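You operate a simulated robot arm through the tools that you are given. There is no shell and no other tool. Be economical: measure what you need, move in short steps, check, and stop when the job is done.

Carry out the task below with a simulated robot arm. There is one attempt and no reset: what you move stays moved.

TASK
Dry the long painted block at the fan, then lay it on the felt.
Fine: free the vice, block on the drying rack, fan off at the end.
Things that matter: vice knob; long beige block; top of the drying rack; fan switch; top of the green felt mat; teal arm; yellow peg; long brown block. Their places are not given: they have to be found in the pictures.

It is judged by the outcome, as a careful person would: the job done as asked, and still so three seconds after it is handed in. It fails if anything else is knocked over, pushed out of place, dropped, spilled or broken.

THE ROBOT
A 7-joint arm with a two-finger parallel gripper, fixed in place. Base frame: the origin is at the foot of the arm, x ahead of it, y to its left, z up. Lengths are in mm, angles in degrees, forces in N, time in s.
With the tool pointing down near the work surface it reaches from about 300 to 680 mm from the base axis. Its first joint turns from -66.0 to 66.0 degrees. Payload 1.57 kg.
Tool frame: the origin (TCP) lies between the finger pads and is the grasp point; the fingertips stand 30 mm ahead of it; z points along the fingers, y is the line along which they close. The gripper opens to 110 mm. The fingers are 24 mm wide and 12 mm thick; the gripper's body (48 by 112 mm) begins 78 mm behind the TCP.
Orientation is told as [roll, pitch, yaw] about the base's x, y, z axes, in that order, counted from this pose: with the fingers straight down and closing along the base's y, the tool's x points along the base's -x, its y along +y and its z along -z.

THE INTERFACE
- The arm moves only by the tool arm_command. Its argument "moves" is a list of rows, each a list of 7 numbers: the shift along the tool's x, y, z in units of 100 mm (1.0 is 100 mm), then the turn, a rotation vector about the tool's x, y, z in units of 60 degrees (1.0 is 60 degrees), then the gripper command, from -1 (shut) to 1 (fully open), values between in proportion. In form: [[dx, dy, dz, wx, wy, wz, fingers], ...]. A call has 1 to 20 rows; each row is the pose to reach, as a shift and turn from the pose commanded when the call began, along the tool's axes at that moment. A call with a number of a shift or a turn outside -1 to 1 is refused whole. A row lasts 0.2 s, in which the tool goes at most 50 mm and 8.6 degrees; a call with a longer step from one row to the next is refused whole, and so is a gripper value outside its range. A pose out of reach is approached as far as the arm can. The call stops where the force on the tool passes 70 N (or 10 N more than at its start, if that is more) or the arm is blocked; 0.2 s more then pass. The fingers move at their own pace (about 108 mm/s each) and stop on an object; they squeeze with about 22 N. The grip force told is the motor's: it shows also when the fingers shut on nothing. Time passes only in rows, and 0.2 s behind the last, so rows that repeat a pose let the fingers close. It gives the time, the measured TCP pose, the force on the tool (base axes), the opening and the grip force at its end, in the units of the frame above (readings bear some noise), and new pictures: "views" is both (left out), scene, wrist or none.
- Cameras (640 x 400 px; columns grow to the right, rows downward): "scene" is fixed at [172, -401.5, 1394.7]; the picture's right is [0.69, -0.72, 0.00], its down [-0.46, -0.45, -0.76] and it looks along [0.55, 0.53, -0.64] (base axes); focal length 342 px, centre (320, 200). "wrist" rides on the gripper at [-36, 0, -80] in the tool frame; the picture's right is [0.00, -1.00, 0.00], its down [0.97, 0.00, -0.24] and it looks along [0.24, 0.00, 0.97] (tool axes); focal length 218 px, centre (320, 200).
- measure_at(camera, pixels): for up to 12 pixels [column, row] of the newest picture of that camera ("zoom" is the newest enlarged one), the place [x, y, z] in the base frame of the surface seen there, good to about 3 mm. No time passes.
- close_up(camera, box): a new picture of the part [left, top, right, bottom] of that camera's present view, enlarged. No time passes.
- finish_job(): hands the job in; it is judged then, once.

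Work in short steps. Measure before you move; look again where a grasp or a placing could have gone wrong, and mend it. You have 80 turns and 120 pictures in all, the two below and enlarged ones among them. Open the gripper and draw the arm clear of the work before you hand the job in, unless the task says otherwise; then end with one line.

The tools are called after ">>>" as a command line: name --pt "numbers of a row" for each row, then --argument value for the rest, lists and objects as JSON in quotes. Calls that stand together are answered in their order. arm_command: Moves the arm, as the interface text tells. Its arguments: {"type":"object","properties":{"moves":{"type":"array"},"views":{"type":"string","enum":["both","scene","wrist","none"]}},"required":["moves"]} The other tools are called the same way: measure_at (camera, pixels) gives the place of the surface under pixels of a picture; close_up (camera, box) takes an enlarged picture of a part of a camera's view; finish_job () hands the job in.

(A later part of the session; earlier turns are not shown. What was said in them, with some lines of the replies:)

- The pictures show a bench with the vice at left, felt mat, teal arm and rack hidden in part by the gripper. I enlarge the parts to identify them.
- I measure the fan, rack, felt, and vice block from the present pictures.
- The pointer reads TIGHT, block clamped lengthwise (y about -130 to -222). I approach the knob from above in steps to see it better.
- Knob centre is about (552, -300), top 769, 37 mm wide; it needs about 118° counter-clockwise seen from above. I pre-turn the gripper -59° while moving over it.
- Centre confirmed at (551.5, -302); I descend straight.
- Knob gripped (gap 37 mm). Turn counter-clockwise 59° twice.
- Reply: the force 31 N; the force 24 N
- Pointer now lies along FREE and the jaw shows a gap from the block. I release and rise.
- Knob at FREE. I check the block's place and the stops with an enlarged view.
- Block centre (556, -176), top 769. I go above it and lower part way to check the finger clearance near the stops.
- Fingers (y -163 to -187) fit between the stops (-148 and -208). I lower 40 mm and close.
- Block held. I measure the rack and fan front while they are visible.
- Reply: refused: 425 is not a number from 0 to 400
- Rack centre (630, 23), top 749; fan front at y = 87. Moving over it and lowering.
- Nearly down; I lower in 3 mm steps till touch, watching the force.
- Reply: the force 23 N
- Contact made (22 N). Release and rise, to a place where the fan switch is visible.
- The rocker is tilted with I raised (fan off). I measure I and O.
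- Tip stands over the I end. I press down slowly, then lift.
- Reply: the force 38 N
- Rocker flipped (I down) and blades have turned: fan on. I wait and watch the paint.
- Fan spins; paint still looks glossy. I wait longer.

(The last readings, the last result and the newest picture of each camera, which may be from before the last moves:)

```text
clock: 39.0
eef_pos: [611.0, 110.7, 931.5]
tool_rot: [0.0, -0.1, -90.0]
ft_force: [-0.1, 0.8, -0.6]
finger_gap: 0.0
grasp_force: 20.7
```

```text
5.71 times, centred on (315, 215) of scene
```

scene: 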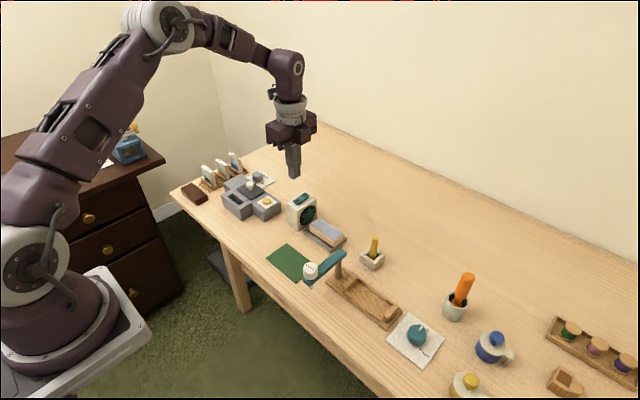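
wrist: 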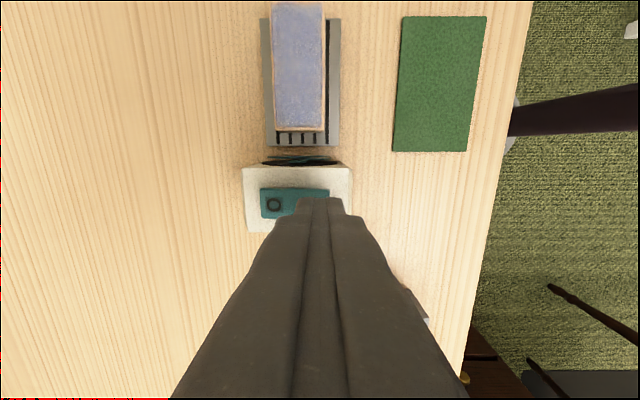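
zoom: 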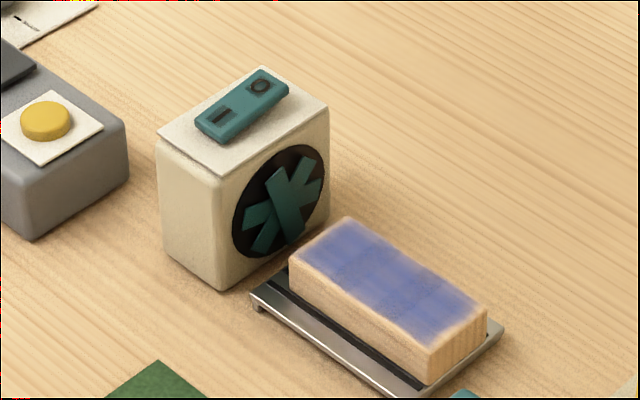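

The paint has turned matte deep blue. One more wait to see whether it is settled.

>>> arm_command --pt "0 0 0 0 0 0 -1" --pt "0 0 0 0 0 0 -1" --pt "0 0 0 0 0 0 -1" --pt "0 0 0 0 0 0 -1" --pt "0 0 0 0 0 0 -1" --pt "0 0 0 0 0 0 -1" --pt "0 0 0 0 0 0 -1" --pt "0 0 0 0 0 0 -1" --pt "0 0 0 0 0 0 -1" --pt "0 0 0 0 0 0 -1" --pt "0 0 0 0 0 0 -1" --pt "0 0 0 0 0 0 -1" --pt "0 0 0 0 0 0 -1" --pt "0 0 0 0 0 0 -1" --pt "0 0 0 0 0 0 -1" --pt "0 0 0 0 0 0 -1" --pt "0 0 0 0 0 0 -1" --pt "0 0 0 0 0 0 -1" --pt "0 0 0 0 0 0 -1" --pt "0 0 0 0 0 0 -1" --views "wrist"

>>> close_up --camera "scene" --box '[280, 180, 350, 250]'

>>> measure_at --camera "zoom" --pixels '[[268, 85], [222, 118]]'

```text
clock: 43.2
eef_pos: [612.2, 109.6, 930.8]
tool_rot: [0.0, 0.0, -90.0]
ft_force: [-0.3, 0.5, -0.1]
finger_gap: 0.0
grasp_force: 21.7
```

wrist: 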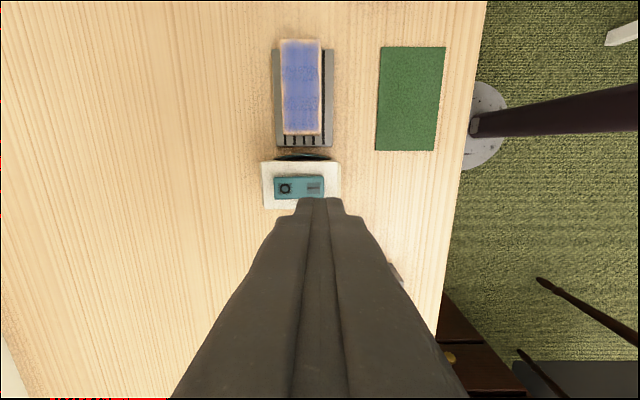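

```text
5.71 times, centred on (315, 215) of scene
```

zoom: 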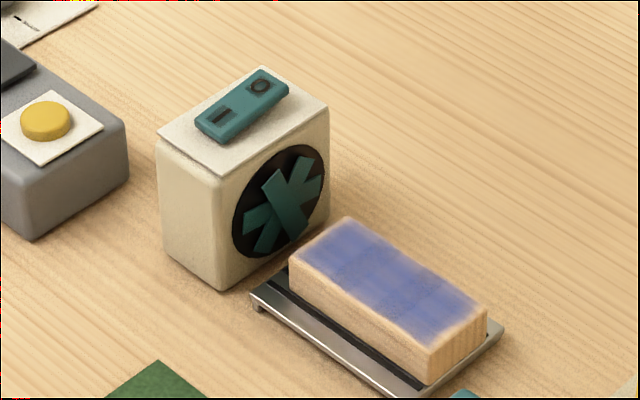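

```text
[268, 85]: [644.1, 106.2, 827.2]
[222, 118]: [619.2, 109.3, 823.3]
```

Unchanged since: dry. Now I press the O end at x about 650.

>>> arm_command --pt "0 0.2 0 0 0 0 -1" --pt "0 0.38 0.1 0 0 0 -1" --pt "0 0.38 0.4 0 0 0 -1" --pt "0 0.38 0.6 0 0 0 -1" --pt "0 0.38 0.69 0 0 0 -1" --pt "0 0.38 0.74 0 0 0 -1" --pt "0 0.38 0.78 0 0 0 -1" --views "none"

>>> arm_command --pt "0 0 -0.2 0 0 0 -1" --pt "0 0 -0.5 0 0 0 -1" --pt "-0.2 0 -0.8 0 0 0 -1" --pt "-0.5 0 -0.8 0 0 0 0.1" --views "scene"

>>> close_up --camera "scene" --box '[280, 180, 350, 250]'

```text
clock: 44.8
eef_pos: [652.2, 109.9, 855.2]
tool_rot: [0.0, 0.0, -90.0]
ft_force: [-0.7, 0.0, -0.5]
finger_gap: 0.0
grasp_force: 21.1
```

```text
clock: 45.8
eef_pos: [651.9, 59.8, 935.7]
tool_rot: [0.1, -0.1, -90.0]
ft_force: [-0.4, -0.5, -0.1]
finger_gap: 60.5
grasp_force: 0.1
```

scene: 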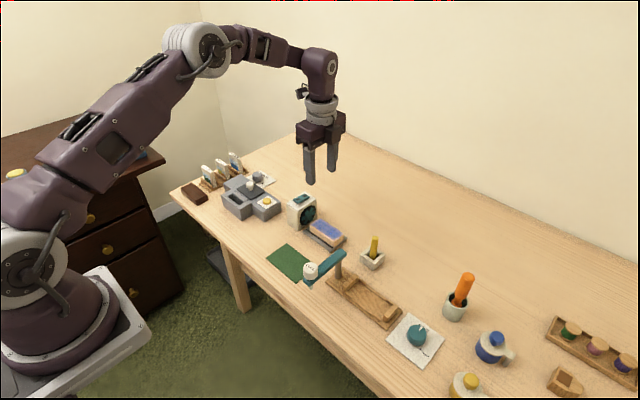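

```text
5.71 times, centred on (315, 215) of scene
```

zoom: 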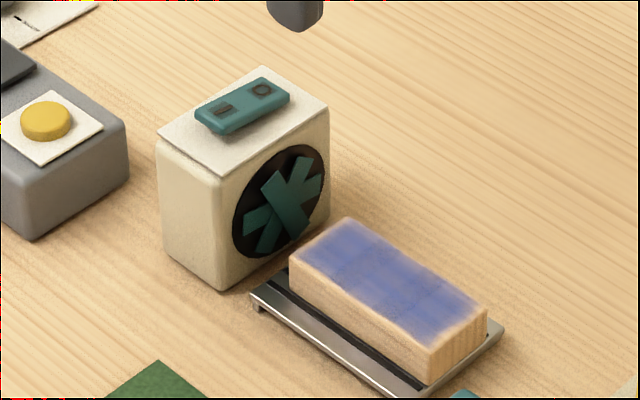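

>>> close_up --camera "scene" --box '[285, 185, 325, 215]'

>>> arm_command --pt "-0.2 -0.1 0 0 0 0 0.2" --pt "-0.42 -0.21 0 0 0 0 0.2" --pt "-0.42 -0.21 0.4 0 0 0 0.2" --pt "-0.42 -0.21 0.8 0 0 0 0.2" --views "wrist"

```text
13.33 times, centred on (305, 200) of scene
```

zoom: 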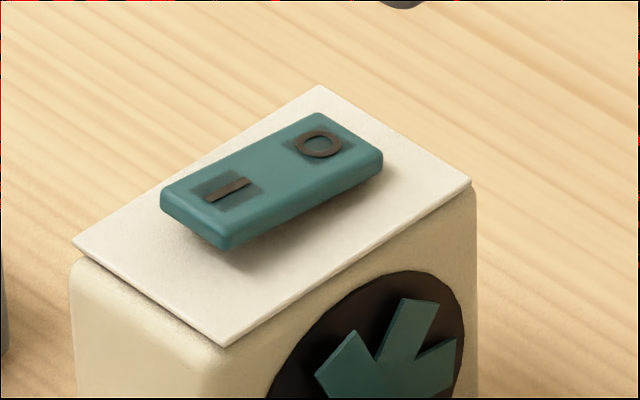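

```text
clock: 46.8
eef_pos: [631.7, 17.6, 856.3]
tool_rot: [0.0, 0.1, -90.0]
ft_force: [-0.1, 0.5, 0.0]
finger_gap: 66.1
grasp_force: 0.1
```

wrist: 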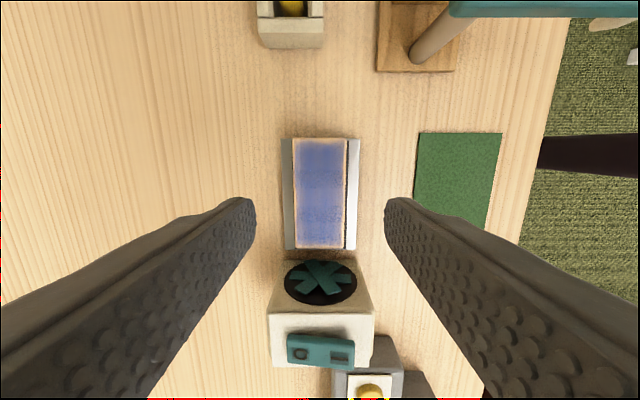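

Fan is off; gripper lies over the block. Lower to z 788, grip and lift.

>>> arm_command --pt "0 0 0.3 0 0 0 0.2" --pt "0 0 0.55 0 0 0 0.2" --pt "0 0 0.67 0 0 0 0.2" --pt "0 0 0.67 0 0 0 -1" --pt "0 0 0.67 0 0 0 -1" --pt "0 0 0.67 0 0 0 -1" --views "none"

>>> arm_command --pt "0 0 -0.1 0 0 0 -1" --pt "0 0 -0.3 0 0 0 -1" --pt "0 0 -0.5 0 0 0 -1"

>>> measure_at --camera "scene" --pixels '[[289, 263], [267, 262], [288, 245], [312, 264], [300, 281], [305, 262]]'

```text
clock: 48.2
eef_pos: [630.6, 18.9, 787.8]
tool_rot: [-0.1, 0.0, -90.0]
ft_force: [-0.3, -0.1, 0.0]
finger_gap: 39.1
grasp_force: 22.4
```

```text
clock: 49.0
eef_pos: [629.4, 18.3, 838.0]
tool_rot: [0.0, -0.1, -90.0]
ft_force: [1.1, -0.6, -0.5]
finger_gap: 39.2
grasp_force: 22.2
```

scene: 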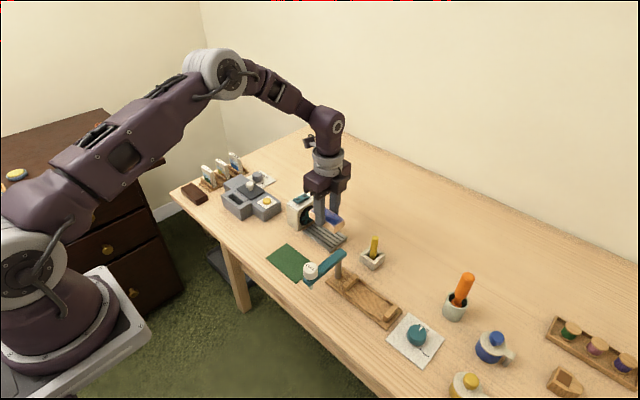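
wrist: 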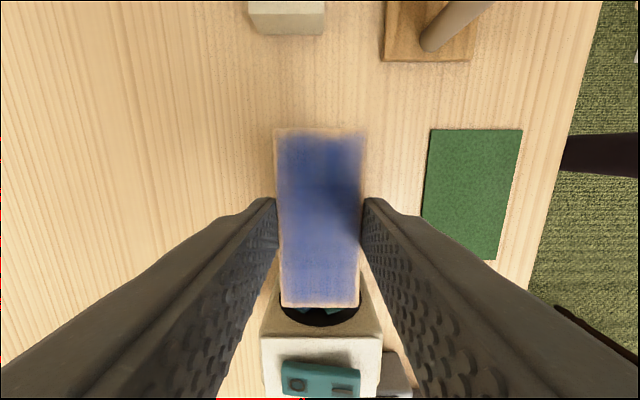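

```text
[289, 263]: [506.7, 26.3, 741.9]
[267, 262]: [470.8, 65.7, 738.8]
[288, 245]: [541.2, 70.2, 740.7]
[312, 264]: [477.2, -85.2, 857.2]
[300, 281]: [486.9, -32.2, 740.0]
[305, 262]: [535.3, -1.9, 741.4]
```

>>> measure_at --camera "wrist" --pixels '[[433, 132], [518, 132], [425, 208], [494, 256], [470, 190]]'

>>> arm_command --pt "0 -0.1 -0.2 0 0 0 -1" --pt "0.01 -0.4 -0.2 0 0 0 -1" --pt "0.02 -0.7 -0.2 0 0 0 -1" --pt "0.03 -1 -0.2 0 0 0 -1" --views "none"

```text
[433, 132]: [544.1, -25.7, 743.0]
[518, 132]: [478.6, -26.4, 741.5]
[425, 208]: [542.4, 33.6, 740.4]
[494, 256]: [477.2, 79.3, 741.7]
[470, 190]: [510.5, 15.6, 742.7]
```

```text
clock: 50.0
eef_pos: [532.3, 21.6, 857.4]
tool_rot: [0.1, 0.0, -90.0]
ft_force: [-0.8, 0.1, -0.7]
finger_gap: 39.2
grasp_force: 22.3
```

Felt centre (511, 26). Shift 21 mm and lower to just above the felt.

>>> arm_command --pt "0.01 -0.21 0 0 0 0 -1" --pt "0.01 -0.21 0.3 0 0 0 -1" --pt "0.01 -0.21 0.6 0 0 0 -1" --pt "0.01 -0.21 0.72 0 0 0 -1" --views "scene"

>>> close_up --camera "scene" --box '[240, 210, 352, 300]'

>>> arm_command --pt "0 0 0.03 0 0 0 -1" --pt "0 0 0.05 0 0 0 -1" --views "none"

```text
clock: 51.0
eef_pos: [510.8, 22.0, 785.8]
tool_rot: [-0.1, 0.1, -90.0]
ft_force: [0.4, -1.5, -1.2]
finger_gap: 39.0
grasp_force: 21.9
```

scene: 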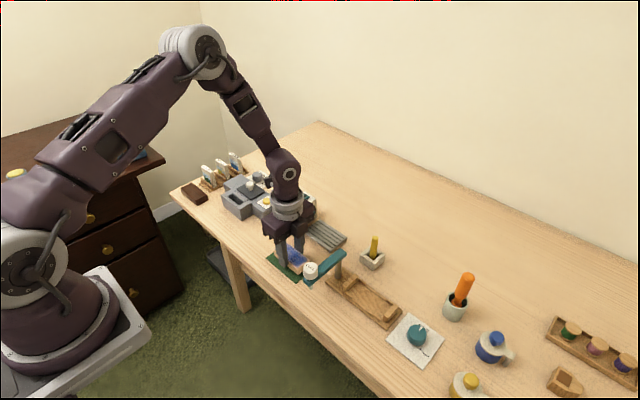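

```text
4.44 times, centred on (296, 255) of scene
```

zoom: 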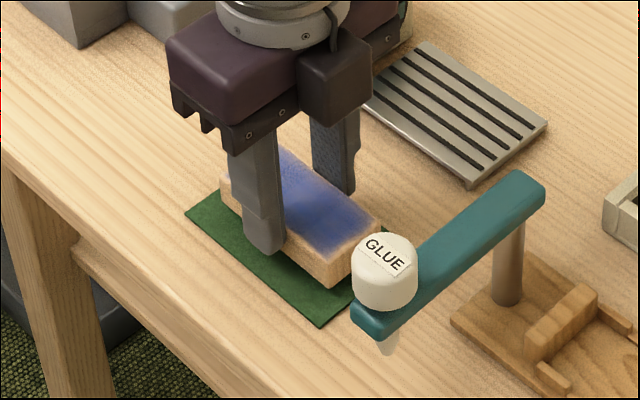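

```text
clock: 51.6
eef_pos: [511.2, 21.5, 780.7]
tool_rot: [0.0, 0.0, -90.0]
ft_force: [-0.5, -0.7, -0.5]
finger_gap: 38.8
grasp_force: 21.8
```

>>> arm_command --pt "0 0 0.01 0 0 0 -1" --pt "0 0 0.02 0 0 0 -1" --views "none"

```text
clock: 52.2
eef_pos: [509.1, 21.2, 778.9]
tool_rot: [0.0, 0.0, -90.0]
ft_force: [0.8, -0.3, 0.9]
finger_gap: 39.1
grasp_force: 22.0
```

>>> arm_command --pt "0 0 0.01 0 0 0 -1" --pt "0 0 0.02 0 0 0 -1" --views "none"

```text
clock: 52.8
eef_pos: [510.7, 20.8, 777.3]
tool_rot: [0.2, 0.0, -90.0]
ft_force: [-3.1, -2.9, 21.6]
finger_gap: 39.1
grasp_force: 22.4
```

Contact (21 N). I open, rise, and draw back clear.

>>> arm_command --pt "0 0 -0.02 0 0 0 -1" --pt "0 0 -0.02 0 0 0 0.1" --pt "0 0 -0.02 0 0 0 0.1" --pt "0 0 -0.3 0 0 0 0.1" --pt "0 0 -0.65 0 0 0 0.1" --pt "0 0 -1 0 0 0 0.1" --views "none"

>>> arm_command --pt "0 0 -0.4 0 0 0 0.3" --pt "0 -0.2 -0.8 0 0 0 0.5" --pt "0 -0.5 -1 0 0 0 1" --pt "0 -0.9 -1 0 0 0 1"

>>> close_up --camera "scene" --box '[220, 170, 420, 310]'

```text
clock: 54.2
eef_pos: [510.4, 22.2, 876.5]
tool_rot: [0.0, 0.0, -90.1]
ft_force: [0.3, 0.8, -0.5]
finger_gap: 60.3
grasp_force: 0.0
```

```text
clock: 55.2
eef_pos: [419.0, 23.3, 977.5]
tool_rot: [-0.1, 0.0, -89.9]
ft_force: [-0.3, -0.1, -0.2]
finger_gap: 110.3
grasp_force: 0.0
```

scene: 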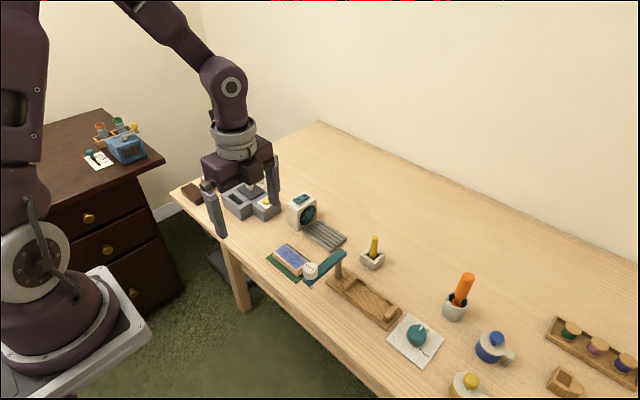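
wrist: 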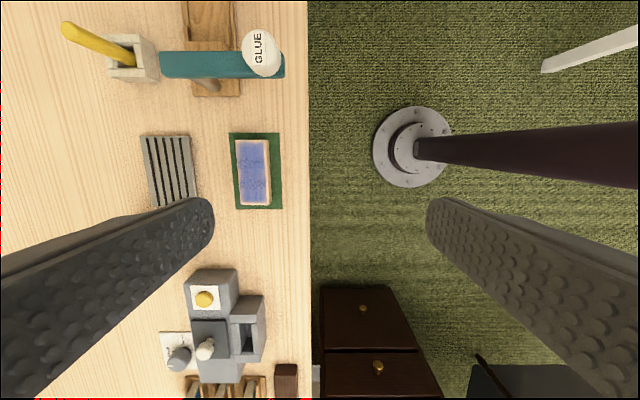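

```text
2.86 times, centred on (320, 240) of scene
```

zoom: 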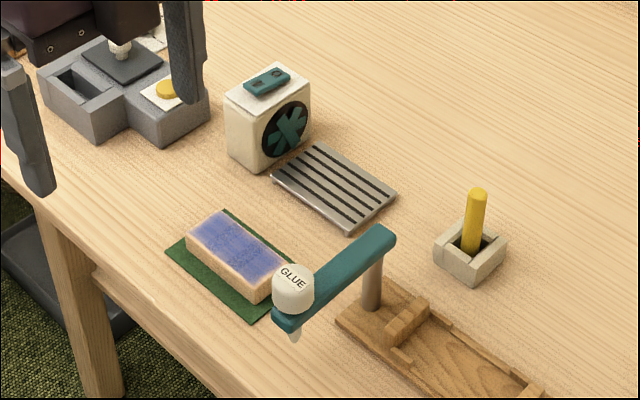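

The block lies dry on the felt, the fan is off, the knob is on FREE, and nothing else has been disturbed.

>>> finish_job

```text
The job is handed in.
```

The long painted block was dried at the fan and now lies paint side up on the green felt. The vice knob is at FREE, the fan is off, and the arm is clear with its gripper open.
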